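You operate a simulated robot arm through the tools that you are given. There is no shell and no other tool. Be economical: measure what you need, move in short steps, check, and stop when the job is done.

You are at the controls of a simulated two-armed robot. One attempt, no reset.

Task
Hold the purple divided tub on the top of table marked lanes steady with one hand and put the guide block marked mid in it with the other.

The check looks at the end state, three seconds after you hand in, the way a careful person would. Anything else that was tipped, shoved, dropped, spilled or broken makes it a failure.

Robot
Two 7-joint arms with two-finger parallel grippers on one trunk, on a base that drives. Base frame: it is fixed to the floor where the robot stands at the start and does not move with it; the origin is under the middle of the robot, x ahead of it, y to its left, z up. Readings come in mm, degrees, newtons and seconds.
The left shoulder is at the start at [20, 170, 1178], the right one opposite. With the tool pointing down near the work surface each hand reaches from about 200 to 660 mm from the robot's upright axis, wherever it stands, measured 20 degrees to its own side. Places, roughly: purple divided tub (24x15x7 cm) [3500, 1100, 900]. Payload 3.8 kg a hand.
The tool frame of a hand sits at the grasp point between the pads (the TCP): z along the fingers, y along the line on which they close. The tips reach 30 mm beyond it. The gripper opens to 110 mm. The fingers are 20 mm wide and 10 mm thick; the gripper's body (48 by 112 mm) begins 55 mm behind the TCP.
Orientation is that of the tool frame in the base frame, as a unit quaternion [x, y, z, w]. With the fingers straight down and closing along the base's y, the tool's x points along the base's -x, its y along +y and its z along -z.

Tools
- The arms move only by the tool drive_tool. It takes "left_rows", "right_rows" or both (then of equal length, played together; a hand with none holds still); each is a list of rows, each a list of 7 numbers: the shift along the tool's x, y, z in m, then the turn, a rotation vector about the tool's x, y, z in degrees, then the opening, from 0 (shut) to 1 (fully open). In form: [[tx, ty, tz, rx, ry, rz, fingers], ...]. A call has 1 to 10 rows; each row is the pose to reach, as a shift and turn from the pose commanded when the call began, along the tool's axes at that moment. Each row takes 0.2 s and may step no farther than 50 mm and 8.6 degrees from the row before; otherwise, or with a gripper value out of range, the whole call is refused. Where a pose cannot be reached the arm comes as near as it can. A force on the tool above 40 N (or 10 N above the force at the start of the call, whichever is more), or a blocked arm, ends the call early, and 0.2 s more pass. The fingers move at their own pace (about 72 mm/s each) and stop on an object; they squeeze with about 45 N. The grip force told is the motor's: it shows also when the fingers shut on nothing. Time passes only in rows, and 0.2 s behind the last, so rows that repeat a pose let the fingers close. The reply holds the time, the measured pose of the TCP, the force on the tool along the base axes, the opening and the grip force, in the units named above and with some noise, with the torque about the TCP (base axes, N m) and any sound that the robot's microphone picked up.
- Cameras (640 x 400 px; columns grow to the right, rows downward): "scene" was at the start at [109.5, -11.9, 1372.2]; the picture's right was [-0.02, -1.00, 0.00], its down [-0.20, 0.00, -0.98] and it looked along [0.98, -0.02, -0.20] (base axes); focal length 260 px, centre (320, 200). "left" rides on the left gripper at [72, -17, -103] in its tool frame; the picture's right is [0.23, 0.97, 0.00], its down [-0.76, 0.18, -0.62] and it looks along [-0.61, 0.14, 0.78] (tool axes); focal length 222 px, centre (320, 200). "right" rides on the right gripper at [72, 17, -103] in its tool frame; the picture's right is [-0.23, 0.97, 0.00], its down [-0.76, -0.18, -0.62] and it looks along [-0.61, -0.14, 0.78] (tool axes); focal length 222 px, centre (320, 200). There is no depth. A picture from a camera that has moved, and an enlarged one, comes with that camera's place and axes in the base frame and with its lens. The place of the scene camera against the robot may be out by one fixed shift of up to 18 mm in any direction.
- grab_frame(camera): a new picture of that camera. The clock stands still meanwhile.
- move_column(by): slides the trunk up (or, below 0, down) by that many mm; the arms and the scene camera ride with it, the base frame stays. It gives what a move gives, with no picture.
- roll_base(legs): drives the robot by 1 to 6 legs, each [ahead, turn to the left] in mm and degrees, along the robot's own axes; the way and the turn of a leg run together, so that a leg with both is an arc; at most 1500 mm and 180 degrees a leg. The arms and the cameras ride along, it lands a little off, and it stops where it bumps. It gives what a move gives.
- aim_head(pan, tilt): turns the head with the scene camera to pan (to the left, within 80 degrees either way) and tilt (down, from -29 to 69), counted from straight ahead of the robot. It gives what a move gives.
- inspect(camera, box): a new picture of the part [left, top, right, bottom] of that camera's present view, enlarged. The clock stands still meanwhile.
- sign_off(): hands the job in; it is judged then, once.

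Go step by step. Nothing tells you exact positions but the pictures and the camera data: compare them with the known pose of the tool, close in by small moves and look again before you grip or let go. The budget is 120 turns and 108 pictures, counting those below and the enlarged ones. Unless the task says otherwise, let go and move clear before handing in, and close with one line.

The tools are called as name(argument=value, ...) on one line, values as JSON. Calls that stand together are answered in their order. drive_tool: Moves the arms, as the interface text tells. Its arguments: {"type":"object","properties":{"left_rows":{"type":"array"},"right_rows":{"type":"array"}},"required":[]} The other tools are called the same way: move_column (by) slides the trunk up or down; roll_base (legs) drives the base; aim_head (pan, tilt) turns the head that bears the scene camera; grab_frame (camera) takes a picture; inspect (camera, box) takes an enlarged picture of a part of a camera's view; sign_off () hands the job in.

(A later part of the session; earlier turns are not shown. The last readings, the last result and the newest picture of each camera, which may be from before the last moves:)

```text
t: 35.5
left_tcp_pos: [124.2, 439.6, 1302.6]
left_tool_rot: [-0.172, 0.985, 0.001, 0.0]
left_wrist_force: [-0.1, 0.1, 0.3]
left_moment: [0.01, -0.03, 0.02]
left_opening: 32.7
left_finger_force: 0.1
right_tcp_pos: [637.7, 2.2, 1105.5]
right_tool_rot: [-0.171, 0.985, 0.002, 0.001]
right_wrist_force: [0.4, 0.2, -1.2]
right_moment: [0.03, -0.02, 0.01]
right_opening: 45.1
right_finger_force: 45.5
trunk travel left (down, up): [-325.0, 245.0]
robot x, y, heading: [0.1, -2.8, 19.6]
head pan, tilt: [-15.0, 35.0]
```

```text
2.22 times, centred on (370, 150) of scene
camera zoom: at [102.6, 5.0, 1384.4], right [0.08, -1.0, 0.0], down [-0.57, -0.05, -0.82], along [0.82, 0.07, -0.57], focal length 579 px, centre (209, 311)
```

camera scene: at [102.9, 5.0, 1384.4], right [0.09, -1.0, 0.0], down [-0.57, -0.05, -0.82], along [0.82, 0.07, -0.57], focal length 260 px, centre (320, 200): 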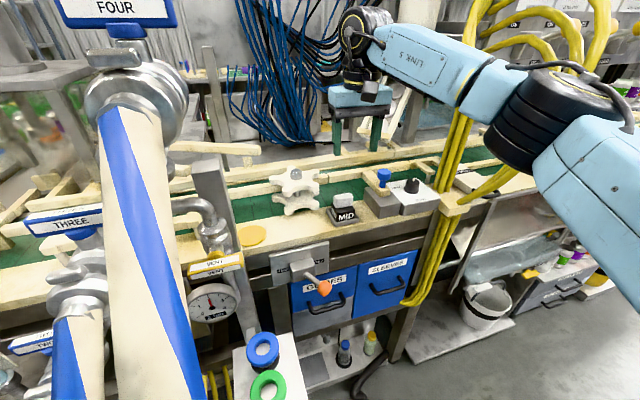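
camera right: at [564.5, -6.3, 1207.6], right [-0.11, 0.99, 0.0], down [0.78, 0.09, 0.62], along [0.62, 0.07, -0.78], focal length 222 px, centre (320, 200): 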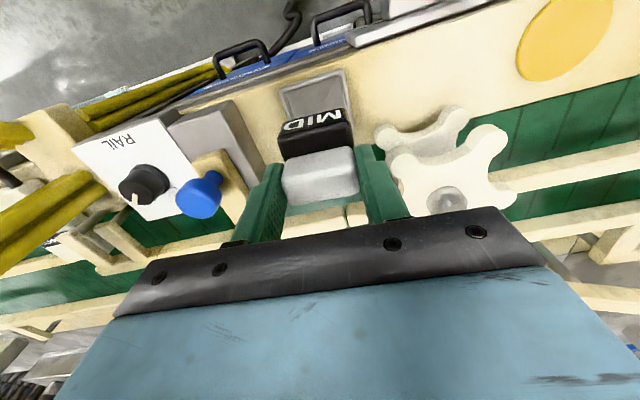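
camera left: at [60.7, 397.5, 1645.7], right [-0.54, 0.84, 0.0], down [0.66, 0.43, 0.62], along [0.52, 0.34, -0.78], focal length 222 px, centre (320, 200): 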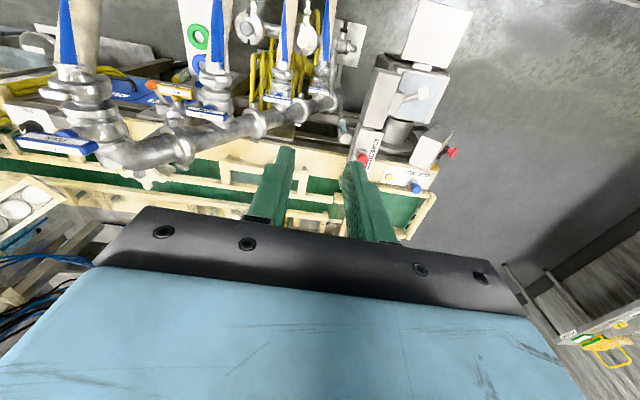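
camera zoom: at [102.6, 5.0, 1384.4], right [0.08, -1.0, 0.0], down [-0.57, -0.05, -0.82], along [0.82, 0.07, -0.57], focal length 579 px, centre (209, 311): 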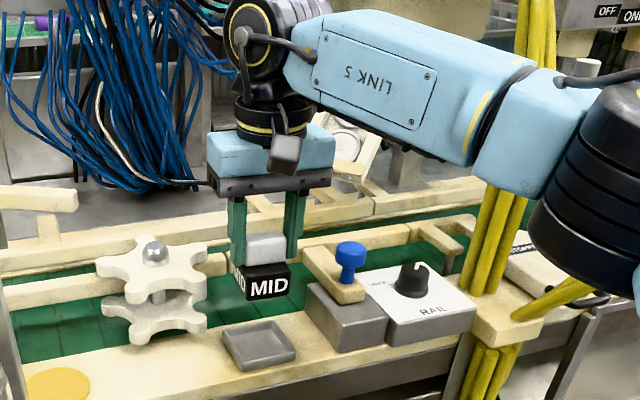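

The block is free and the tray stayed. Raise and retract the right hand.

drive_tool(right_rows=[[0, 0, -0.04, 0, 0, 0, 0.1], [0, 0, -0.08, 0, 0, 0, 0.1], [0.03, 0, -0.115, 0, 0, 0, 0.1], [0.065, 0, -0.145, 0, 0, 0, 0.1], [0.105, 0, -0.17, 0, 0, 0, 0.1], [0.145, 0, -0.195, 0, 0, 0, 0.1], [0.19, 0, -0.21, 0, 0, 0, 0.1], [0.23, 0, -0.22, 0, 0, 0, 0.1]])

move_column(by=235)

aim_head(pan=70, tilt=25)

grab_frame(camera="scene")

aim_head(pan=40, tilt=25)

grab_frame(camera="scene")

```text
t: 37.3
left_tcp_pos: [123.0, 440.0, 1304.1]
left_tool_rot: [-0.172, 0.985, 0.0, 0.001]
left_wrist_force: [-1.5, -0.7, -0.5]
left_moment: [0.0, -0.02, -0.01]
left_opening: 33.2
left_finger_force: 0.1
right_tcp_pos: [420.6, -76.9, 1322.5]
right_tool_rot: [-0.172, 0.985, 0.001, 0.0]
right_wrist_force: [0.0, -0.4, -0.4]
right_moment: [-0.01, 0.01, -0.02]
right_opening: 45.1
right_finger_force: 45.4
trunk travel left (down, up): [-325.0, 245.0]
robot x, y, heading: [2.2, -1.4, 19.7]
head pan, tilt: [-15.0, 35.0]
```

```text
t: 39.7
left_tcp_pos: [123.8, 439.0, 1538.6]
left_tool_rot: [-0.173, 0.985, 0.0, 0.0]
left_wrist_force: [-0.8, -0.7, -0.3]
left_moment: [0.03, -0.01, -0.02]
left_opening: 32.9
left_finger_force: 0.0
right_tcp_pos: [422.1, -75.7, 1558.7]
right_tool_rot: [-0.171, 0.985, 0.002, 0.0]
right_wrist_force: [0.0, 0.3, -0.8]
right_moment: [-0.02, 0.0, 0.0]
right_opening: 45.3
right_finger_force: 44.8
trunk travel left (down, up): [-560.0, 10.0]
robot x, y, heading: [-1.3, 1.6, 19.6]
head pan, tilt: [-15.0, 35.0]
```

```text
t: 41.3
left_tcp_pos: [124.7, 439.2, 1539.1]
left_tool_rot: [-0.173, 0.985, -0.001, 0.0]
left_wrist_force: [0.0, 0.1, 0.8]
left_moment: [0.0, 0.0, -0.03]
left_opening: 33.2
left_finger_force: 0.1
right_tcp_pos: [422.2, -75.3, 1558.2]
right_tool_rot: [-0.172, 0.985, 0.001, 0.0]
right_wrist_force: [0.1, -0.9, -1.1]
right_moment: [0.03, -0.01, 0.01]
right_opening: 45.3
right_finger_force: 44.7
trunk travel left (down, up): [-560.0, 10.0]
robot x, y, heading: [-1.4, -2.1, 19.7]
head pan, tilt: [70.0, 25.0]
```

```text
70 pictures are left
camera scene: at [15.6, 89.6, 1635.1], right [1.0, 0.0, 0.0], down [0.0, -0.42, -0.91], along [0.0, 0.91, -0.42], focal length 260 px, centre (320, 200)
```

scene: 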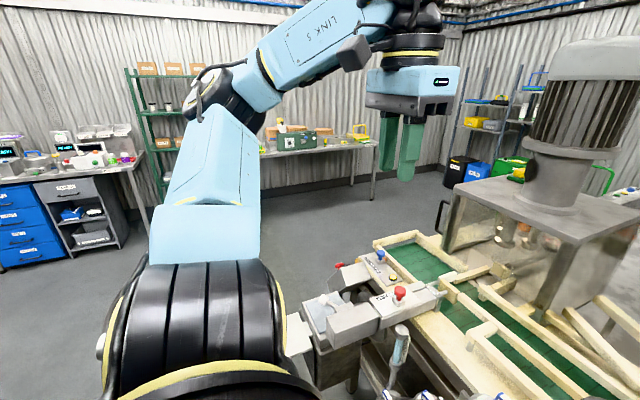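

```text
t: 42.3
left_tcp_pos: [124.7, 439.4, 1537.6]
left_tool_rot: [-0.174, 0.985, -0.001, -0.001]
left_wrist_force: [-0.6, -0.5, 0.6]
left_moment: [-0.02, 0.0, 0.01]
left_opening: 32.8
left_finger_force: 0.1
right_tcp_pos: [421.6, -74.6, 1558.8]
right_tool_rot: [-0.171, 0.985, 0.0, 0.0]
right_wrist_force: [0.4, -0.3, -0.1]
right_moment: [0.04, 0.03, 0.01]
right_opening: 45.4
right_finger_force: 44.9
trunk travel left (down, up): [-560.0, 10.0]
robot x, y, heading: [-3.5, -1.8, 19.9]
head pan, tilt: [40.0, 25.0]
```

```text
69 pictures are left
camera scene: at [61.5, 77.2, 1635.1], right [0.86, -0.5, 0.0], down [-0.21, -0.37, -0.91], along [0.45, 0.78, -0.42], focal length 260 px, centre (320, 200)
```

scene: 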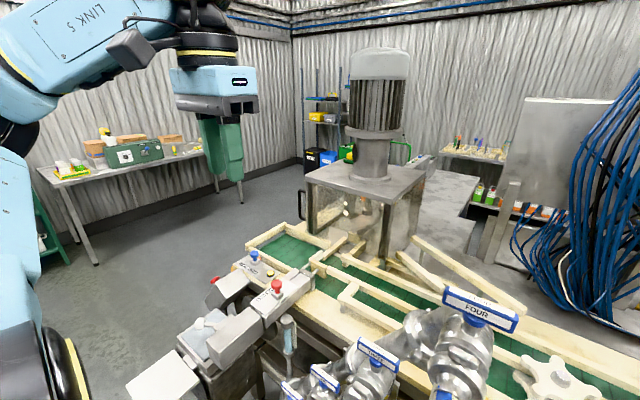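

Block held. I'll check the floor behind before backing away from the valve stand.

aim_head(pan=80, tilt=50)

grab_frame(camera="scene")

aim_head(pan=-80, tilt=40)

grab_frame(camera="scene")

```text
t: 43.3
left_tcp_pos: [123.4, 439.6, 1538.5]
left_tool_rot: [-0.173, 0.985, 0.0, 0.0]
left_wrist_force: [0.0, 0.2, -0.2]
left_moment: [0.01, 0.04, 0.02]
left_opening: 33.0
left_finger_force: 0.0
right_tcp_pos: [421.9, -75.6, 1557.6]
right_tool_rot: [-0.17, 0.985, 0.001, 0.0]
right_wrist_force: [0.2, 0.0, -0.9]
right_moment: [0.0, 0.0, 0.0]
right_opening: 45.1
right_finger_force: 44.6
trunk travel left (down, up): [-560.0, 10.0]
robot x, y, heading: [-0.3, 0.1, 19.8]
head pan, tilt: [80.0, 50.0]
```

```text
68 pictures are left
camera scene: at [2.2, 73.3, 1597.7], right [0.99, 0.17, 0.0], down [0.13, -0.75, -0.64], along [-0.11, 0.63, -0.77], focal length 260 px, centre (320, 200)
```

scene: 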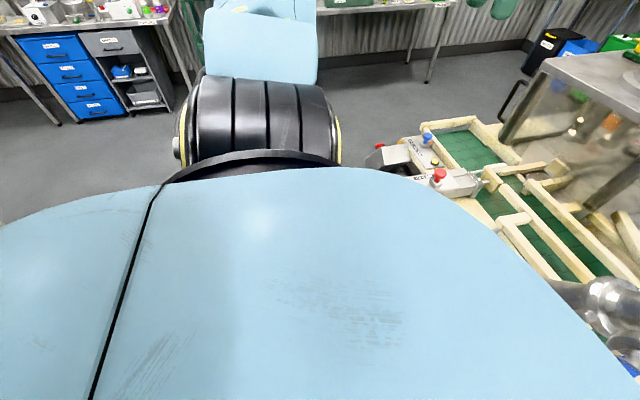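

```text
t: 45.8
left_tcp_pos: [124.0, 439.0, 1537.7]
left_tool_rot: [-0.172, 0.985, 0.0, 0.0]
left_wrist_force: [-0.1, 0.1, 0.6]
left_moment: [-0.01, -0.05, -0.01]
left_opening: 32.9
left_finger_force: 0.1
right_tcp_pos: [421.7, -77.4, 1558.3]
right_tool_rot: [-0.171, 0.985, 0.0, -0.001]
right_wrist_force: [-0.3, -0.2, -0.6]
right_moment: [-0.03, -0.01, -0.01]
right_opening: 45.0
right_finger_force: 45.0
trunk travel left (down, up): [-560.0, 10.0]
robot x, y, heading: [3.8, 1.9, 19.7]
head pan, tilt: [-80.0, 40.0]
```

```text
67 pictures are left
camera scene: at [57.6, -76.2, 1611.8], right [-0.87, -0.5, 0.0], down [-0.32, 0.56, -0.77], along [0.38, -0.66, -0.64], focal length 260 px, centre (320, 200)
```

scene: 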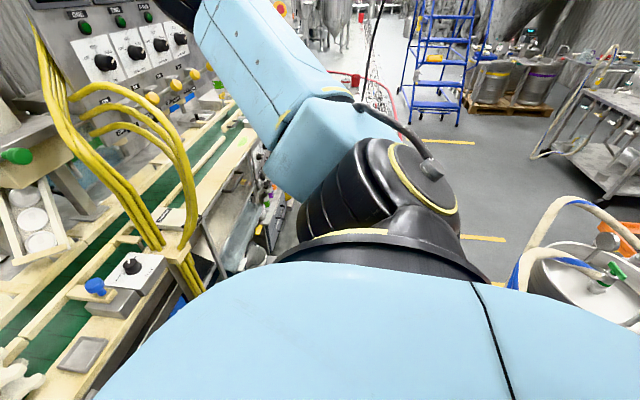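

Space behind-right is clear apart from kegs about 1 m off. Back up a little, turn left in steps and look.

roll_base(legs=[[-200, 0], [0, 60]])

aim_head(pan=40, tilt=25)

grab_frame(camera="scene")

aim_head(pan=-20, tilt=40)

grab_frame(camera="scene")

```text
t: 50.0
left_tcp_pos: [-503.8, 260.1, 1538.8]
left_tool_rot: [-0.641, 0.768, 0.0, 0.0]
left_wrist_force: [0.9, -0.5, 0.1]
left_moment: [-0.02, 0.0, 0.03]
left_opening: 33.1
left_finger_force: 0.1
right_tcp_pos: [90.5, 258.6, 1557.6]
right_tool_rot: [-0.64, 0.768, 0.0, -0.001]
right_wrist_force: [0.2, -0.2, -1.3]
right_moment: [-0.03, 0.0, 0.03]
right_opening: 45.0
right_finger_force: 45.0
trunk travel left (down, up): [-560.0, 10.0]
robot x, y, heading: [-184.1, -66.9, 79.8]
head pan, tilt: [-80.0, 40.0]
```

```text
t: 52.0
left_tcp_pos: [-503.7, 260.0, 1538.6]
left_tool_rot: [-0.641, 0.768, -0.001, 0.0]
left_wrist_force: [-0.6, 0.0, -1.2]
left_moment: [0.0, -0.05, 0.01]
left_opening: 33.0
left_finger_force: 0.0
right_tcp_pos: [90.8, 259.0, 1557.5]
right_tool_rot: [-0.64, 0.768, 0.0, -0.001]
right_wrist_force: [0.7, 0.7, 0.4]
right_moment: [0.0, 0.01, -0.01]
right_opening: 45.3
right_finger_force: 45.4
trunk travel left (down, up): [-560.0, 10.0]
robot x, y, heading: [-188.3, -63.7, 79.4]
head pan, tilt: [40.0, 25.0]
```

```text
66 pictures are left
camera scene: at [-233.1, 23.8, 1635.1], right [0.87, 0.49, 0.0], down [0.21, -0.37, -0.91], along [-0.45, 0.79, -0.42], focal length 260 px, centre (320, 200)
```

scene: 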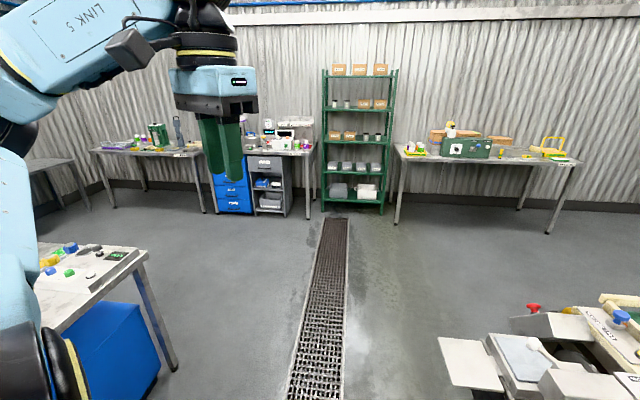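

```text
t: 53.3
left_tcp_pos: [-504.0, 261.4, 1537.6]
left_tool_rot: [-0.64, 0.768, 0.0, 0.0]
left_wrist_force: [0.1, 0.9, 0.0]
left_moment: [0.02, 0.02, -0.02]
left_opening: 33.0
left_finger_force: 0.2
right_tcp_pos: [90.4, 259.4, 1557.9]
right_tool_rot: [-0.639, 0.769, 0.001, 0.0]
right_wrist_force: [0.6, 0.3, -0.1]
right_moment: [-0.02, 0.05, 0.01]
right_opening: 45.2
right_finger_force: 45.0
trunk travel left (down, up): [-560.0, 10.0]
robot x, y, heading: [-189.8, -68.6, 79.5]
head pan, tilt: [-20.0, 40.0]
```

```text
65 pictures are left
camera scene: at [-144.7, 17.0, 1611.8], right [0.86, -0.5, 0.0], down [-0.32, -0.55, -0.77], along [0.39, 0.66, -0.64], focal length 260 px, centre (320, 200)
```

scene: 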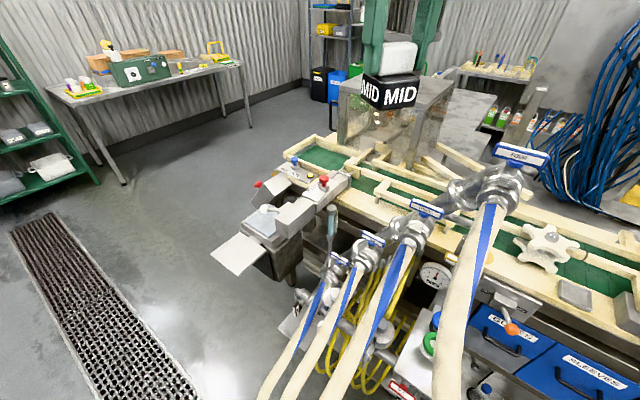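

The open floor lies to the front-left; I'll drive past the control panel's left, then round the bench end toward about (800, 2400).

roll_base(legs=[[0, 41], [1300, 0], [0, -81], [1000, 0]])

aim_head(pan=-20, tilt=20)

grab_frame(camera="scene")

aim_head(pan=-70, tilt=25)

grab_frame(camera="scene")

```text
t: 70.1
left_tcp_pos: [-107.7, 2151.4, 1537.8]
left_tool_rot: [-0.339, 0.941, 0.0, 0.0]
left_wrist_force: [0.5, 0.6, -0.5]
left_moment: [-0.01, -0.01, -0.02]
left_opening: 33.1
left_finger_force: 0.0
right_tcp_pos: [346.8, 1766.9, 1556.9]
right_tool_rot: [-0.338, 0.941, 0.001, 0.001]
right_wrist_force: [-0.2, -0.7, -1.0]
right_moment: [0.0, -0.05, 0.0]
right_opening: 45.2
right_finger_force: 45.3
trunk travel left (down, up): [-560.0, 10.0]
robot x, y, heading: [-74.6, 1694.7, 39.7]
head pan, tilt: [-20.0, 40.0]
```

```text
t: 70.9
left_tcp_pos: [-107.3, 2152.6, 1537.9]
left_tool_rot: [-0.34, 0.941, 0.0, 0.0]
left_wrist_force: [0.1, -0.6, 0.4]
left_moment: [0.01, -0.03, -0.01]
left_opening: 33.1
left_finger_force: 0.0
right_tcp_pos: [345.1, 1766.3, 1556.8]
right_tool_rot: [-0.339, 0.941, 0.001, 0.0]
right_wrist_force: [0.2, 0.4, -1.0]
right_moment: [0.01, 0.04, -0.02]
right_opening: 45.2
right_finger_force: 44.8
trunk travel left (down, up): [-560.0, 10.0]
robot x, y, heading: [-77.4, 1694.5, 39.6]
head pan, tilt: [-20.0, 20.0]
```

```text
64 pictures are left
camera scene: at [23.4, 1730.7, 1643.2], right [0.34, -0.94, 0.0], down [-0.32, -0.11, -0.94], along [0.89, 0.31, -0.34], focal length 260 px, centre (320, 200)
```

scene: 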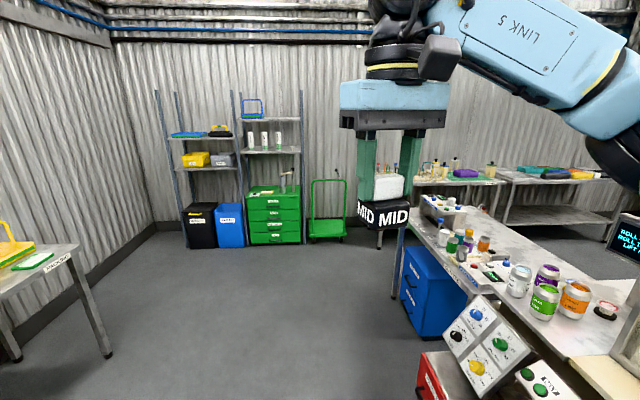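

```text
t: 72.1
left_tcp_pos: [-109.0, 2151.6, 1538.6]
left_tool_rot: [-0.338, 0.941, -0.001, -0.001]
left_wrist_force: [0.0, -0.3, -0.1]
left_moment: [-0.01, -0.01, 0.03]
left_opening: 33.1
left_finger_force: 0.1
right_tcp_pos: [346.3, 1766.7, 1557.1]
right_tool_rot: [-0.337, 0.941, 0.001, -0.001]
right_wrist_force: [-0.4, 0.4, -1.7]
right_moment: [0.0, 0.02, 0.01]
right_opening: 45.4
right_finger_force: 44.4
trunk travel left (down, up): [-560.0, 10.0]
robot x, y, heading: [-72.8, 1697.5, 39.8]
head pan, tilt: [-70.0, 25.0]
```

```text
63 pictures are left
camera scene: at [15.1, 1652.9, 1635.1], right [-0.51, -0.86, 0.0], down [-0.36, 0.21, -0.91], along [0.78, -0.46, -0.42], focal length 260 px, centre (320, 200)
```

scene: 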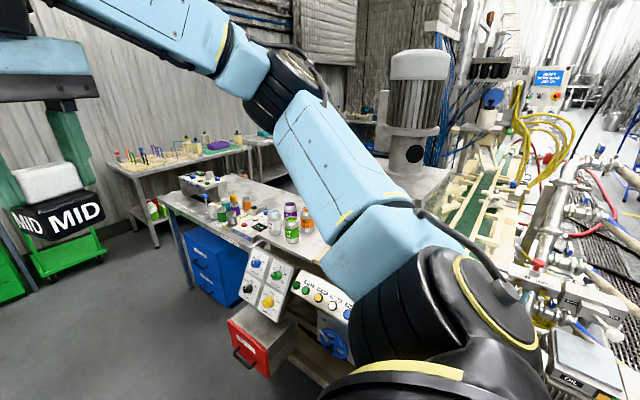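

A purple item shows on the far table right where the tub should be. I'll zoom in.

aim_head(pan=-45, tilt=15)

grab_frame(camera="scene")

inspect(camera="scene", box=[180, 130, 340, 230])

```text
t: 73.0
left_tcp_pos: [-108.1, 2151.3, 1537.0]
left_tool_rot: [-0.339, 0.941, 0.001, -0.001]
left_wrist_force: [-0.1, -0.8, 0.4]
left_moment: [-0.03, 0.0, -0.02]
left_opening: 33.0
left_finger_force: 0.0
right_tcp_pos: [346.5, 1766.9, 1558.4]
right_tool_rot: [-0.337, 0.941, 0.002, 0.0]
right_wrist_force: [0.2, 0.5, -0.6]
right_moment: [0.01, 0.0, 0.01]
right_opening: 44.9
right_finger_force: 45.4
trunk travel left (down, up): [-560.0, 10.0]
robot x, y, heading: [-75.4, 1697.1, 39.7]
head pan, tilt: [-45.0, 15.0]
```

```text
62 pictures are left
camera scene: at [28.6, 1690.6, 1651.3], right [-0.1, -1.0, 0.0], down [-0.26, 0.02, -0.97], along [0.96, -0.09, -0.26], focal length 260 px, centre (320, 200)
```

scene: 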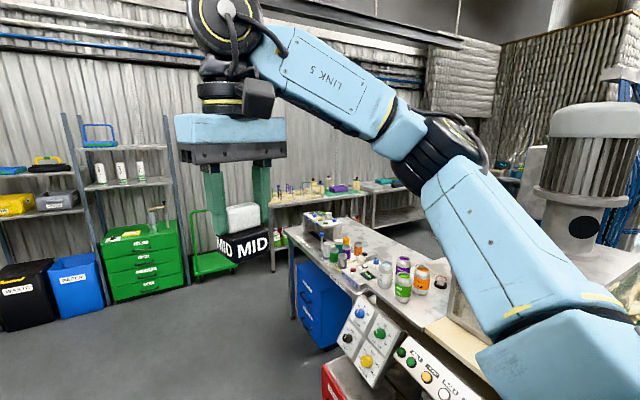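

```text
4.00 times, centred on (260, 180) of scene
camera zoom: at [28.6, 1690.6, 1651.3], right [-0.1, -1.0, 0.0], down [-0.26, 0.02, -0.97], along [0.96, -0.09, -0.26], focal length 1042 px, centre (560, 280)
```

zoom: 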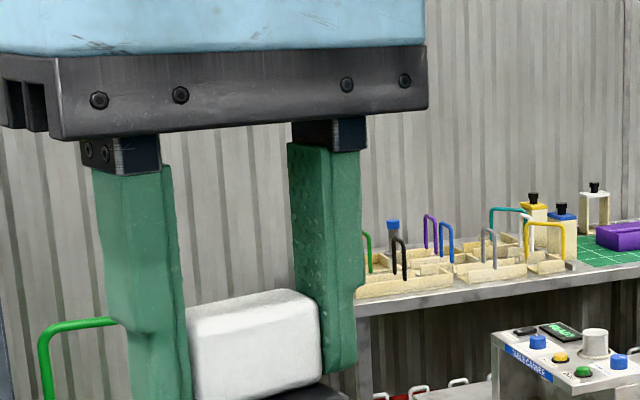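

The tub is on the far table; room axes are turned ~20°. I'll drive parallel to the wall side to the gap before that table.

roll_base(legs=[[0, -19.7], [1150, 0], [1050, 0]])

aim_head(pan=-25, tilt=25)

grab_frame(camera="scene")

aim_head(pan=-75, tilt=25)

grab_frame(camera="scene")

```text
t: 84.9
left_tcp_pos: [2113.4, 2894.7, 1538.3]
left_tool_rot: [-0.174, 0.985, 0.0, 0.001]
left_wrist_force: [-0.4, -0.6, -0.3]
left_moment: [0.04, -0.01, 0.0]
left_opening: 33.1
left_finger_force: 0.0
right_tcp_pos: [2411.4, 2380.5, 1558.1]
right_tool_rot: [-0.172, 0.985, 0.001, 0.0]
right_wrist_force: [-0.3, 0.0, -0.8]
right_moment: [-0.01, 0.0, 0.04]
right_opening: 45.4
right_finger_force: 45.1
trunk travel left (down, up): [-560.0, 10.0]
robot x, y, heading: [1991.1, 2456.0, 20.3]
head pan, tilt: [-45.0, 15.0]
```

```text
t: 85.8
left_tcp_pos: [2112.2, 2895.6, 1538.1]
left_tool_rot: [-0.173, 0.985, 0.0, 0.001]
left_wrist_force: [-0.1, 0.1, 0.6]
left_moment: [0.01, -0.01, 0.03]
left_opening: 32.9
left_finger_force: 0.1
right_tcp_pos: [2410.8, 2381.9, 1557.2]
right_tool_rot: [-0.172, 0.985, 0.002, -0.001]
right_wrist_force: [0.5, 0.1, -0.7]
right_moment: [0.0, -0.01, -0.02]
right_opening: 44.9
right_finger_force: 44.9
trunk travel left (down, up): [-560.0, 10.0]
robot x, y, heading: [1986.0, 2455.9, 19.8]
head pan, tilt: [-25.0, 25.0]
```

```text
60 pictures are left
camera scene: at [2096.9, 2445.1, 1635.2], right [-0.09, -1.0, 0.0], down [-0.42, 0.04, -0.91], along [0.9, -0.08, -0.42], focal length 260 px, centre (320, 200)
```

scene: 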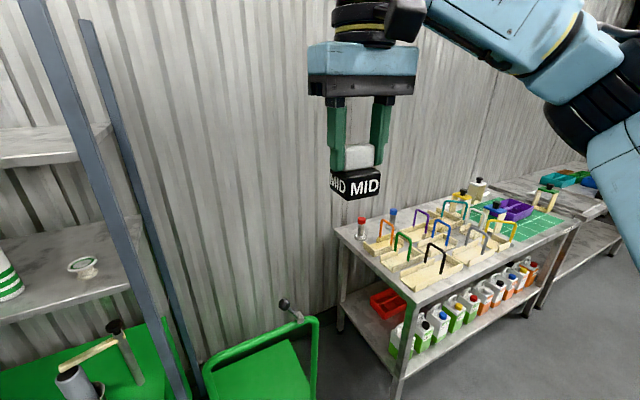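

```text
t: 86.9
left_tcp_pos: [2114.0, 2895.7, 1538.3]
left_tool_rot: [-0.173, 0.985, -0.001, 0.0]
left_wrist_force: [-1.6, -0.7, 0.4]
left_moment: [-0.01, -0.04, 0.02]
left_opening: 32.9
left_finger_force: 0.0
right_tcp_pos: [2411.1, 2380.8, 1557.8]
right_tool_rot: [-0.172, 0.985, 0.002, 0.0]
right_wrist_force: [-0.7, 0.2, -0.6]
right_moment: [0.0, -0.03, 0.01]
right_opening: 45.1
right_finger_force: 44.9
trunk travel left (down, up): [-560.0, 10.0]
robot x, y, heading: [1989.4, 2457.2, 19.8]
head pan, tilt: [-75.0, 25.0]
```

```text
59 pictures are left
camera scene: at [2058.1, 2377.8, 1635.1], right [-0.82, -0.57, 0.0], down [-0.24, 0.35, -0.91], along [0.52, -0.74, -0.42], focal length 260 px, centre (320, 200)
```

scene: 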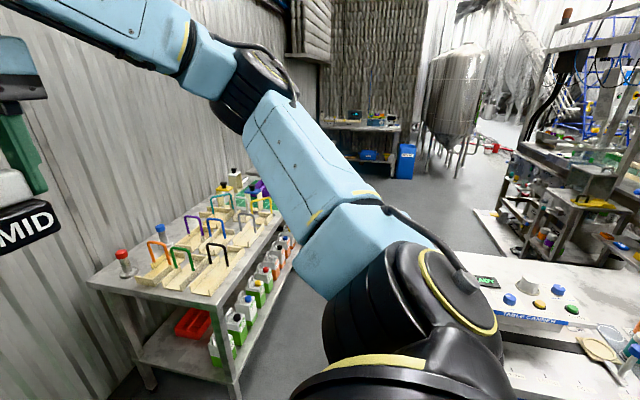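

The tub is at about (3445,1080) on a table of ~830–880 mm height, whose front edge runs along the gap. I'll enter the gap half way and look.

roll_base(legs=[[180, 0], [0, -90], [900, 0]])

aim_head(pan=35, tilt=35)

grab_frame(camera="scene")

aim_head(pan=-30, tilt=30)

grab_frame(camera="scene")

```text
t: 96.6
left_tcp_pos: [2892.7, 1539.5, 1538.7]
left_tool_rot: [0.58, 0.815, -0.001, 0.002]
left_wrist_force: [0.4, 0.1, -0.3]
left_moment: [-0.02, -0.02, -0.02]
left_opening: 32.9
left_finger_force: 0.0
right_tcp_pos: [2373.3, 1248.6, 1558.8]
right_tool_rot: [0.581, 0.814, 0.001, 0.002]
right_wrist_force: [-0.1, 1.0, -1.0]
right_moment: [0.01, -0.01, 0.02]
right_opening: 45.3
right_finger_force: 45.1
trunk travel left (down, up): [-560.0, 10.0]
robot x, y, heading: [2456.2, 1665.3, -70.9]
head pan, tilt: [-75.0, 25.0]
```

```text
t: 98.5
left_tcp_pos: [2892.2, 1539.3, 1538.3]
left_tool_rot: [0.58, 0.815, -0.001, 0.001]
left_wrist_force: [0.3, 1.0, -0.9]
left_moment: [0.01, 0.02, 0.0]
left_opening: 33.2
left_finger_force: 0.0
right_tcp_pos: [2374.6, 1248.6, 1559.0]
right_tool_rot: [0.581, 0.814, 0.001, 0.0]
right_wrist_force: [-0.4, -0.6, -1.6]
right_moment: [-0.03, 0.0, -0.01]
right_opening: 45.2
right_finger_force: 44.6
trunk travel left (down, up): [-560.0, 10.0]
robot x, y, heading: [2455.3, 1667.7, -71.1]
head pan, tilt: [35.0, 35.0]
```

```text
58 pictures are left
camera scene: at [2528.5, 1587.7, 1619.4], right [-0.59, -0.81, 0.0], down [-0.46, 0.34, -0.82], along [0.66, -0.48, -0.57], focal length 260 px, centre (320, 200)
```

scene: 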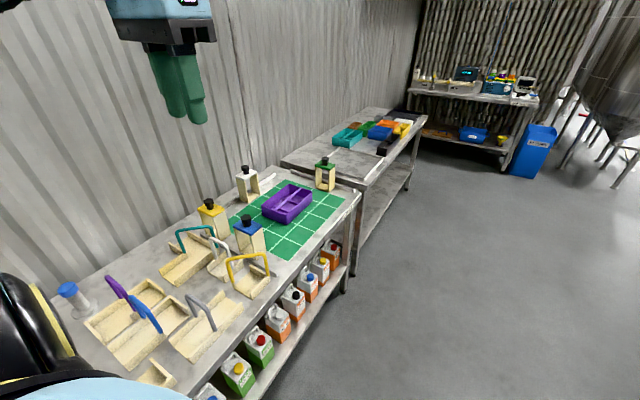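

```text
t: 99.9
left_tcp_pos: [2892.1, 1539.6, 1538.7]
left_tool_rot: [0.58, 0.815, -0.001, 0.001]
left_wrist_force: [0.2, -0.6, -0.3]
left_moment: [0.02, 0.0, 0.02]
left_opening: 33.3
left_finger_force: 0.0
right_tcp_pos: [2373.0, 1249.7, 1557.8]
right_tool_rot: [0.581, 0.814, 0.0, 0.001]
right_wrist_force: [0.2, 0.0, -1.2]
right_moment: [-0.02, 0.02, -0.01]
right_opening: 45.1
right_finger_force: 44.5
trunk travel left (down, up): [-560.0, 10.0]
robot x, y, heading: [2454.7, 1668.3, -71.2]
head pan, tilt: [-30.0, 30.0]
```

```text
57 pictures are left
camera scene: at [2440.2, 1550.5, 1627.2], right [-0.98, 0.19, 0.0], down [0.09, 0.49, -0.87], along [-0.16, -0.85, -0.5], focal length 260 px, centre (320, 200)
```

scene: 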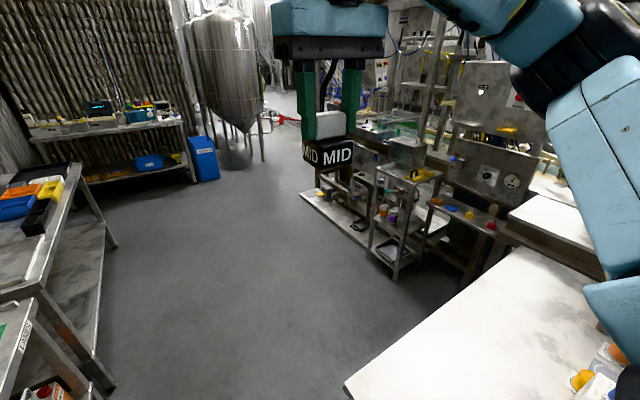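

The tub sits on the green grid mat; pillars with knobs stand near it. I'll drive on to face it and look down.

roll_base(legs=[[850, 0], [0, 91], [80, 0]])

aim_head(pan=0, tilt=45)

grab_frame(camera="scene")

grab_frame(camera="right")

grab_frame(camera="left")

```text
t: 108.9
left_tcp_pos: [2934.8, 1330.9, 1538.5]
left_tool_rot: [-0.171, 0.985, 0.0, 0.001]
left_wrist_force: [1.6, -0.7, -0.5]
left_moment: [-0.04, 0.01, 0.02]
left_opening: 32.8
left_finger_force: 0.1
right_tcp_pos: [3228.3, 813.4, 1558.1]
right_tool_rot: [-0.169, 0.986, 0.001, 0.0]
right_wrist_force: [0.7, 0.6, -0.5]
right_moment: [-0.02, 0.02, -0.01]
right_opening: 45.2
right_finger_force: 44.9
trunk travel left (down, up): [-560.0, 10.0]
robot x, y, heading: [2808.5, 891.6, 19.5]
head pan, tilt: [-30.0, 30.0]
```

```text
t: 109.8
left_tcp_pos: [2933.1, 1329.6, 1538.7]
left_tool_rot: [-0.171, 0.985, 0.0, 0.001]
left_wrist_force: [-0.7, -1.1, 0.3]
left_moment: [-0.01, -0.02, -0.04]
left_opening: 32.9
left_finger_force: 0.0
right_tcp_pos: [3227.7, 815.0, 1557.4]
right_tool_rot: [-0.169, 0.986, 0.001, 0.0]
right_wrist_force: [0.1, 0.2, -0.6]
right_moment: [0.0, -0.02, 0.01]
right_opening: 45.4
right_finger_force: 44.5
trunk travel left (down, up): [-560.0, 10.0]
robot x, y, heading: [2807.1, 892.7, 19.4]
head pan, tilt: [0.0, 45.0]
```

```text
56 pictures are left
camera scene: at [2899.2, 916.1, 1604.7], right [0.33, -0.94, 0.0], down [-0.67, -0.24, -0.71], along [0.67, 0.24, -0.71], focal length 260 px, centre (320, 200)
```

scene: 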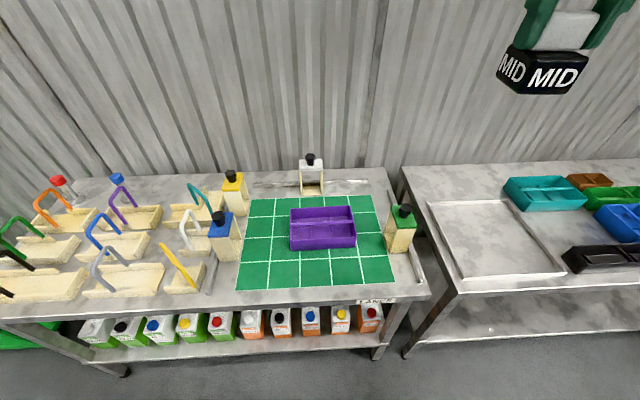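

```text
55 pictures are left
camera right: at [3154.4, 805.4, 1661.4], right [-0.11, 0.99, 0.0], down [0.78, 0.08, 0.62], along [0.62, 0.07, -0.78], focal length 222 px, centre (320, 200)
```

right: 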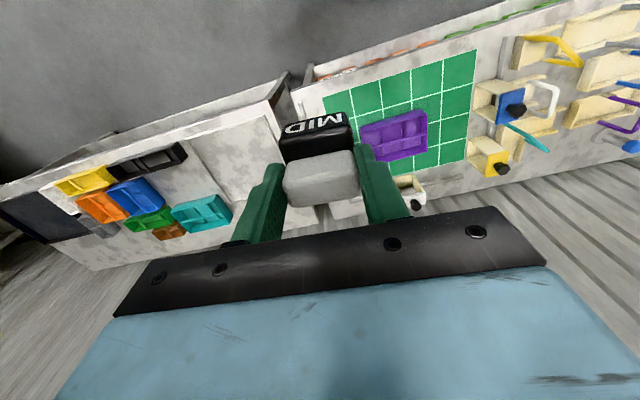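

```text
54 pictures are left
camera left: at [2870.9, 1289.0, 1640.8], right [-0.54, 0.84, 0.0], down [0.66, 0.42, 0.62], along [0.53, 0.34, -0.78], focal length 222 px, centre (320, 200)
```

left: 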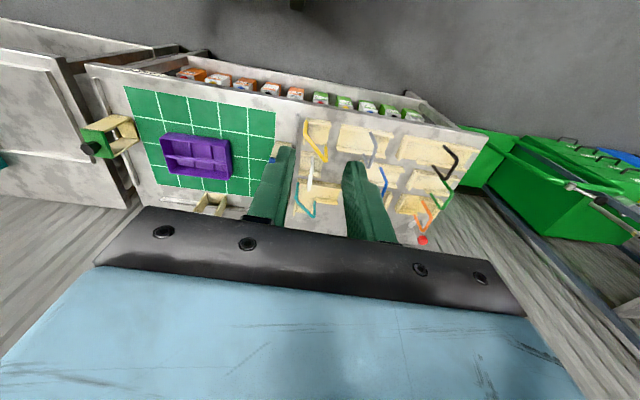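

The tub is straight ahead, long side along the table edge. I'll zoom in for its compartments and measure.

inspect(camera="scene", box=[200, 140, 440, 290])

inspect(camera="left", box=[80, 80, 300, 220])

inspect(camera="right", box=[270, 50, 510, 200])

```text
2.67 times, centred on (320, 215) of scene
camera zoom: at [2899.2, 916.1, 1604.7], right [0.33, -0.94, 0.0], down [-0.67, -0.24, -0.71], along [0.67, 0.24, -0.71], focal length 694 px, centre (320, 160)
```

zoom: 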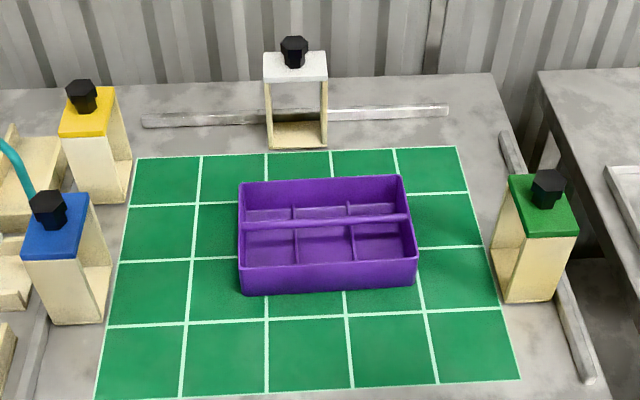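

```text
2.86 times, centred on (190, 150) of left
camera zoom: at [2870.9, 1289.0, 1640.8], right [-0.54, 0.84, 0.0], down [0.66, 0.42, 0.62], along [0.53, 0.34, -0.78], focal length 635 px, centre (691, 343)
```

zoom: 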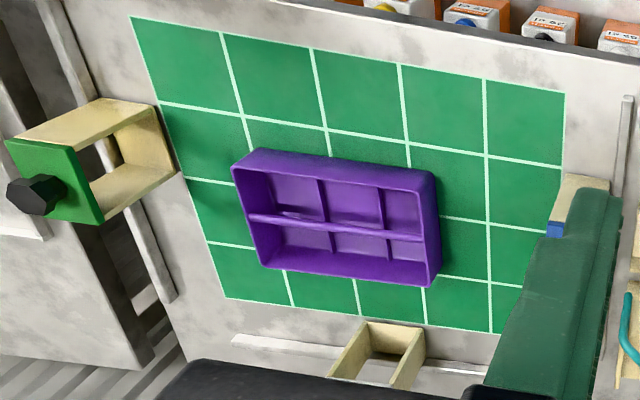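

```text
2.67 times, centred on (390, 125) of right
camera zoom: at [3154.4, 805.4, 1661.4], right [-0.11, 0.99, 0.0], down [0.78, 0.08, 0.62], along [0.62, 0.07, -0.78], focal length 592 px, centre (133, 400)
```

zoom: 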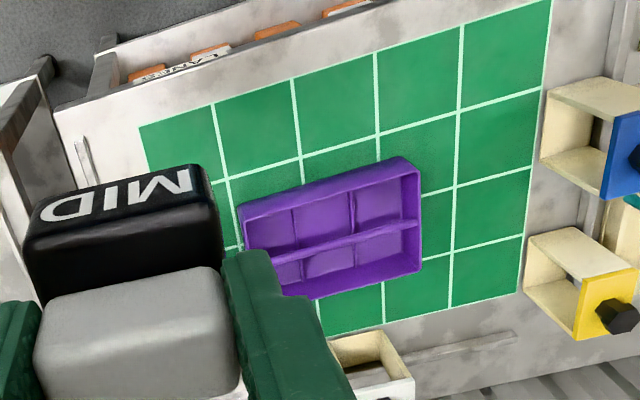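

Tub rim is around z 865, front edge 620 mm ahead; I'll use the front-right compartment (six cells, low cross dividers) and pinch the left end wall with the left hand. Roll 110 mm closer and lower the trunk.

roll_base(legs=[[110, 0]])

move_column(by=-370)

grab_frame(camera="scene")

grab_frame(camera="left")

grab_frame(camera="right")

```text
t: 111.0
left_tcp_pos: [3037.4, 1366.9, 1539.4]
left_tool_rot: [-0.169, 0.986, 0.001, 0.001]
left_wrist_force: [-0.3, -0.5, -0.5]
left_moment: [0.04, 0.0, 0.0]
left_opening: 32.9
left_finger_force: 0.1
right_tcp_pos: [3330.9, 851.0, 1559.4]
right_tool_rot: [-0.169, 0.986, 0.001, 0.001]
right_wrist_force: [0.4, 0.0, -0.6]
right_moment: [0.01, 0.02, -0.02]
right_opening: 45.3
right_finger_force: 44.8
trunk travel left (down, up): [-560.0, 10.0]
robot x, y, heading: [2910.9, 926.1, 19.3]
head pan, tilt: [0.0, 45.0]
```

```text
t: 114.6
left_tcp_pos: [3038.0, 1365.6, 1168.3]
left_tool_rot: [-0.17, 0.986, 0.001, 0.001]
left_wrist_force: [0.0, 0.2, -0.2]
left_moment: [0.01, 0.0, 0.0]
left_opening: 33.1
left_finger_force: 0.0
right_tcp_pos: [3332.2, 849.5, 1187.8]
right_tool_rot: [-0.168, 0.986, 0.001, 0.001]
right_wrist_force: [0.3, -0.4, -0.3]
right_moment: [0.02, -0.01, 0.01]
right_opening: 45.1
right_finger_force: 44.8
trunk travel left (down, up): [-190.0, 380.0]
robot x, y, heading: [2913.0, 930.3, 19.3]
head pan, tilt: [0.0, 45.0]
```

```text
50 pictures are left
camera scene: at [3002.9, 952.9, 1234.6], right [0.33, -0.94, 0.0], down [-0.67, -0.24, -0.71], along [0.67, 0.24, -0.71], focal length 260 px, centre (320, 200)
```

scene: 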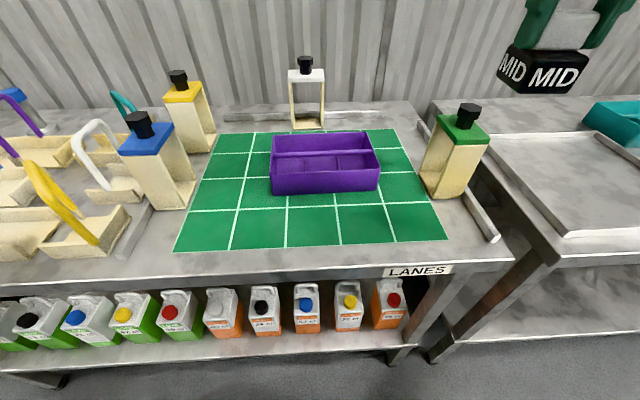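

```text
49 pictures are left
camera left: at [2974.9, 1325.7, 1270.8], right [-0.54, 0.84, 0.0], down [0.66, 0.42, 0.62], along [0.53, 0.34, -0.78], focal length 222 px, centre (320, 200)
```

left: 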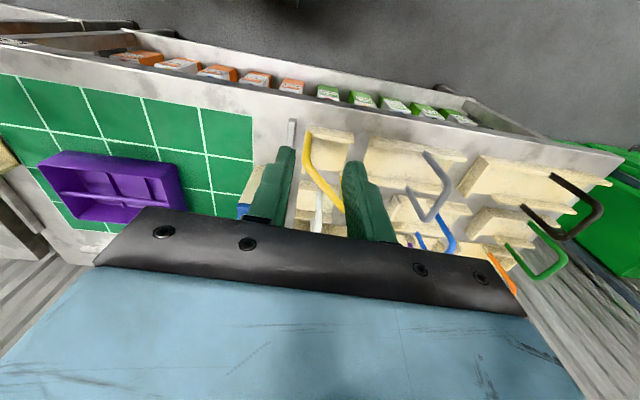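

```text
48 pictures are left
camera right: at [3257.8, 841.9, 1291.5], right [-0.11, 0.99, 0.0], down [0.78, 0.08, 0.62], along [0.62, 0.07, -0.78], focal length 222 px, centre (320, 200)
```

right: 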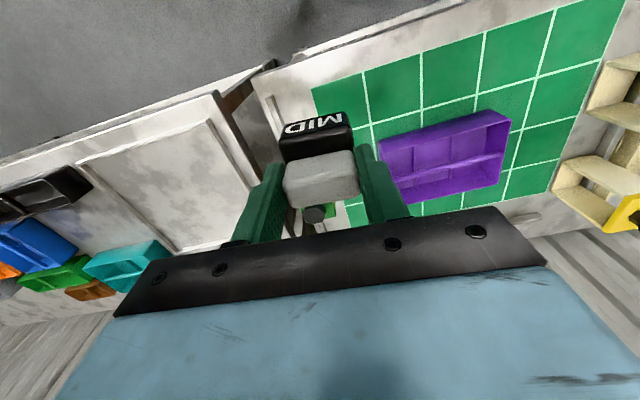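

Now bring the left hand over the tub's left end wall, staying high (z≈1080) above the pillars.

drive_tool(left_rows=[[-0.03, -0.03, 0, 0, 0, 0, 0.5], [-0.06, -0.06, 0, 0, 0, 0, 0.5], [-0.09, -0.09, 0, 0, 0, 0, 0.5], [-0.12, -0.12, 0.01, 0, 0, 0, 0.5], [-0.15, -0.15, 0.02, 0, 0, 0, 0.5], [-0.18, -0.18, 0.035, 0, 0, 0, 0.5], [-0.21, -0.21, 0.05, 0, 0, 0, 0.5], [-0.24, -0.24, 0.065, 0, 0, 0, 0.5], [-0.27, -0.265, 0.08, 0, 0, 0, 0.5], [-0.286, -0.273, 0.09, 0, 0, 0, 0.5]])

grab_frame(camera="left")

grab_frame(camera="scene")

```text
t: 116.8
left_tcp_pos: [3398.6, 1205.9, 1078.0]
left_tool_rot: [-0.17, 0.985, 0.0, 0.0]
left_wrist_force: [-0.9, -1.2, -0.3]
left_moment: [-0.02, -0.01, -0.03]
left_opening: 54.8
left_finger_force: 0.1
right_tcp_pos: [3332.3, 849.2, 1188.4]
right_tool_rot: [-0.169, 0.986, 0.001, 0.0]
right_wrist_force: [-1.2, -0.2, 0.0]
right_moment: [-0.02, -0.01, 0.01]
right_opening: 45.3
right_finger_force: 45.0
trunk travel left (down, up): [-190.0, 380.0]
robot x, y, heading: [2912.0, 924.5, 19.7]
head pan, tilt: [0.0, 45.0]
```

```text
47 pictures are left
camera left: at [3336.0, 1163.1, 1179.5], right [-0.54, 0.84, 0.0], down [0.66, 0.42, 0.62], along [0.53, 0.34, -0.78], focal length 222 px, centre (320, 200)
```

left: 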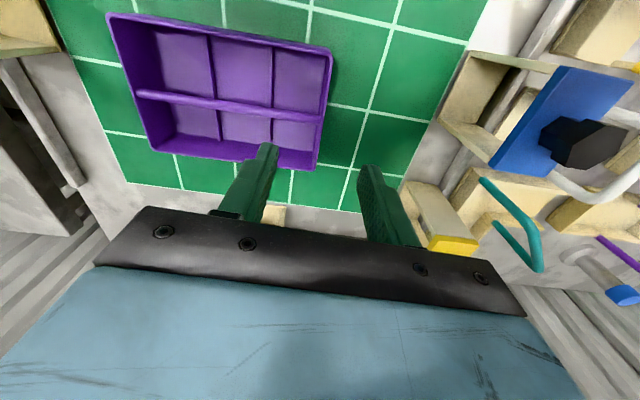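

```text
46 pictures are left
camera scene: at [3003.0, 952.9, 1234.5], right [0.33, -0.94, 0.0], down [-0.67, -0.24, -0.71], along [0.67, 0.24, -0.71], focal length 260 px, centre (320, 200)
```

scene: 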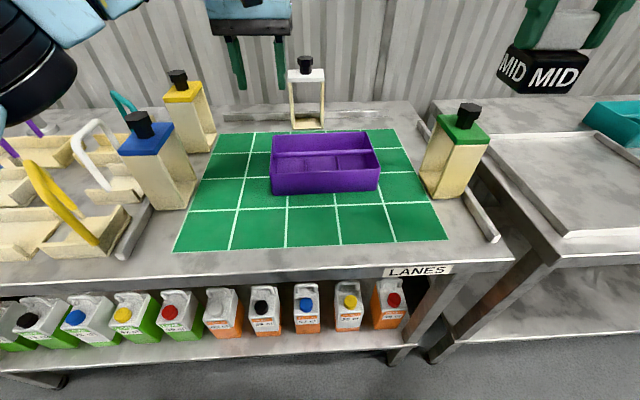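

The close view gives rim z≈885 and the tub turned about 5° more than the hand. Align, move over the wall point and lower to z≈970.

drive_tool(left_rows=[[0.005, 0, 0.03, 0, 0, -2.5, 0.5], [0.013, 0, 0.06, 0, 0, -5, 0.5], [0.013, 0, 0.09, 0, 0, -5, 0.5], [0.013, 0, 0.11, 0, 0, -5, 0.5]])

grab_frame(camera="left")

inspect(camera="scene", box=[160, 60, 480, 260])

```text
t: 117.8
left_tcp_pos: [3386.8, 1201.9, 969.1]
left_tool_rot: [-0.213, 0.977, 0.0, 0.0]
left_wrist_force: [-0.5, -0.1, -0.7]
left_moment: [0.03, -0.01, 0.0]
left_opening: 55.1
left_finger_force: 0.1
right_tcp_pos: [3331.8, 850.6, 1188.9]
right_tool_rot: [-0.169, 0.986, 0.002, 0.001]
right_wrist_force: [-0.3, -0.2, -0.7]
right_moment: [0.02, 0.04, 0.02]
right_opening: 45.2
right_finger_force: 44.9
trunk travel left (down, up): [-190.0, 380.0]
robot x, y, heading: [2910.3, 930.3, 19.6]
head pan, tilt: [0.0, 45.0]
```

```text
45 pictures are left
camera left: at [3327.8, 1154.7, 1070.6], right [-0.61, 0.79, 0.0], down [0.62, 0.48, 0.63], along [0.5, 0.38, -0.78], focal length 222 px, centre (320, 200)
```

left: 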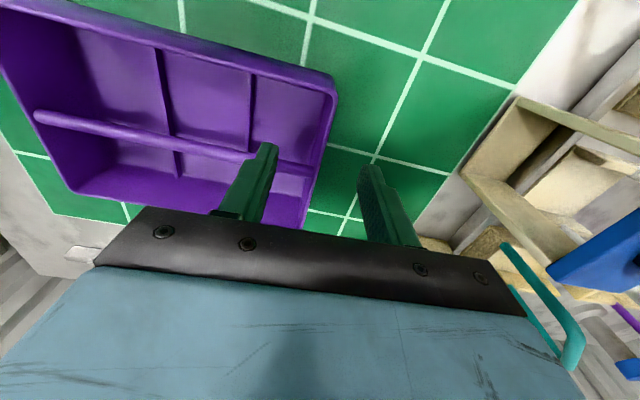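

```text
2.00 times, centred on (320, 160) of scene
camera zoom: at [3002.9, 953.0, 1234.6], right [0.33, -0.94, 0.0], down [-0.67, -0.24, -0.71], along [0.67, 0.24, -0.71], focal length 521 px, centre (320, 280)
```

zoom: 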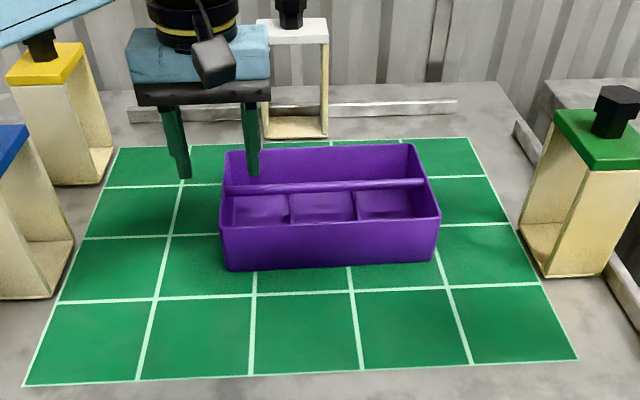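

The wall line passes within about 1 mm of the grip centre. Lower so the fingertips straddle the wall, then look.

drive_tool(left_rows=[[0, 0, 0.03, 0, 0, 0, 0.5], [0, 0, 0.055, 0, 0, 0, 0.5], [0, 0, 0.075, 0, 0, 0, 0.5]])

grab_frame(camera="left")

inspect(camera="scene", box=[200, 90, 440, 240])

```text
t: 118.6
left_tcp_pos: [3386.2, 1201.3, 893.9]
left_tool_rot: [-0.212, 0.977, 0.0, 0.001]
left_wrist_force: [0.3, -0.1, -0.3]
left_moment: [-0.02, -0.01, 0.0]
left_opening: 55.3
left_finger_force: 0.1
right_tcp_pos: [3332.4, 850.2, 1189.6]
right_tool_rot: [-0.169, 0.986, 0.001, 0.0]
right_wrist_force: [-0.2, 0.4, -0.5]
right_moment: [-0.01, -0.02, 0.02]
right_opening: 45.2
right_finger_force: 45.0
trunk travel left (down, up): [-190.0, 380.0]
robot x, y, heading: [2913.0, 929.0, 19.7]
head pan, tilt: [0.0, 45.0]
```

```text
43 pictures are left
camera left: at [3327.6, 1154.6, 995.6], right [-0.61, 0.79, 0.0], down [0.62, 0.48, 0.62], along [0.49, 0.38, -0.78], focal length 222 px, centre (320, 200)
```

left: 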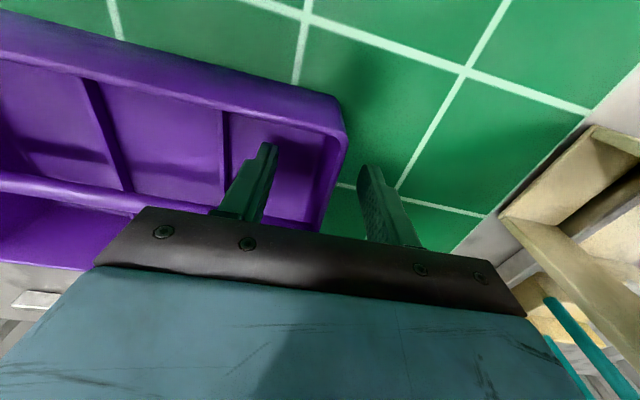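

```text
2.67 times, centred on (320, 165) of scene
camera zoom: at [3003.0, 953.0, 1234.5], right [0.33, -0.94, 0.0], down [-0.67, -0.24, -0.71], along [0.67, 0.24, -0.71], focal length 694 px, centre (320, 293)
```

zoom: 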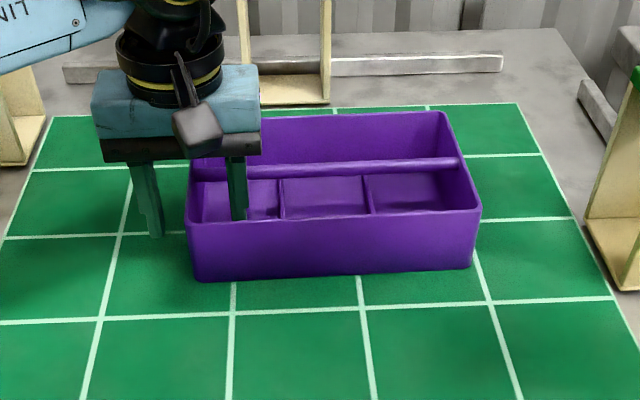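

Fingers straddle the left wall; shift 3 mm toward the wall's centre and pinch it.

drive_tool(left_rows=[[0, 0.003, 0, 0, 0, 0, 0.5], [0, 0.003, 0, 0, 0, 0, 0.25], [0, 0.003, 0, 0, 0, 0, 0.12], [0, 0.003, 0, 0, 0, 0, 0.05], [0, 0.003, 0, 0, 0, 0, 0.0], [0, 0.003, 0, 0, 0, 0, 0.0]])

grab_frame(camera="left")

grab_frame(camera="right")

inspect(camera="scene", box=[200, 90, 440, 240])

```text
t: 120.0
left_tcp_pos: [3385.9, 1202.2, 893.9]
left_tool_rot: [-0.213, 0.977, 0.0, 0.001]
left_wrist_force: [-0.2, 0.1, 0.0]
left_moment: [-0.01, 0.01, -0.11]
left_opening: 4.0
left_finger_force: 43.5
right_tcp_pos: [3331.5, 849.1, 1188.2]
right_tool_rot: [-0.169, 0.986, 0.001, 0.001]
right_wrist_force: [-0.7, 0.4, -1.7]
right_moment: [0.0, 0.0, -0.04]
right_opening: 45.1
right_finger_force: 44.8
trunk travel left (down, up): [-190.0, 380.0]
robot x, y, heading: [2913.2, 932.9, 19.7]
head pan, tilt: [0.0, 45.0]
```

```text
41 pictures are left
camera left: at [3326.1, 1156.9, 996.0], right [-0.61, 0.79, 0.0], down [0.62, 0.48, 0.62], along [0.49, 0.38, -0.78], focal length 222 px, centre (320, 200)
```

left: 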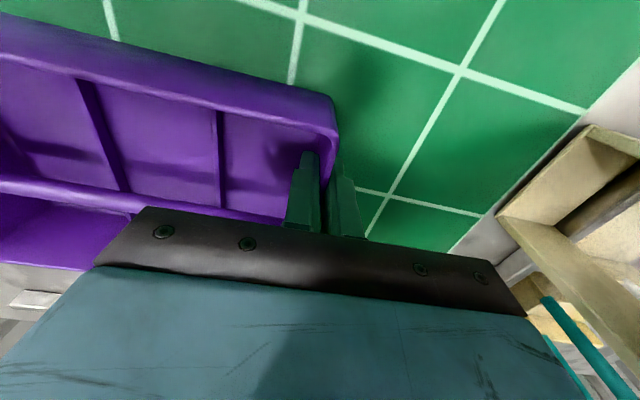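

```text
40 pictures are left
camera right: at [3257.9, 841.9, 1291.4], right [-0.11, 0.99, 0.0], down [0.78, 0.08, 0.62], along [0.62, 0.07, -0.78], focal length 222 px, centre (320, 200)
```

right: 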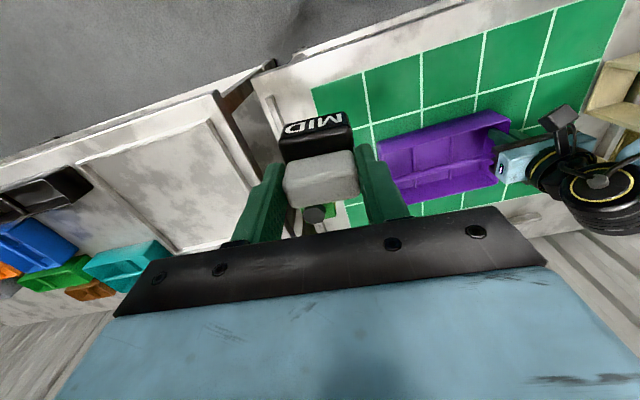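

```text
2.67 times, centred on (320, 165) of scene
camera zoom: at [3002.9, 952.9, 1234.6], right [0.33, -0.94, 0.0], down [-0.67, -0.24, -0.71], along [0.67, 0.24, -0.71], focal length 694 px, centre (320, 293)
```

zoom: 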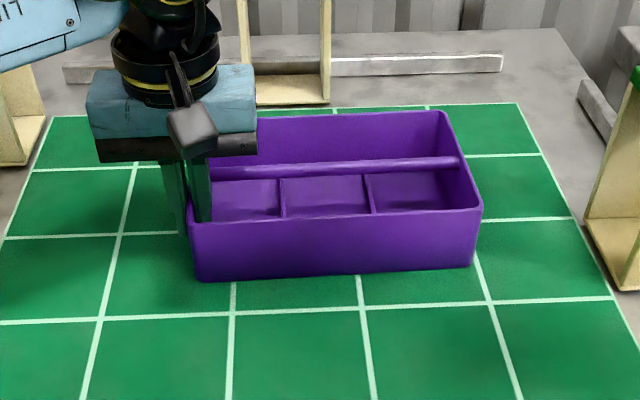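

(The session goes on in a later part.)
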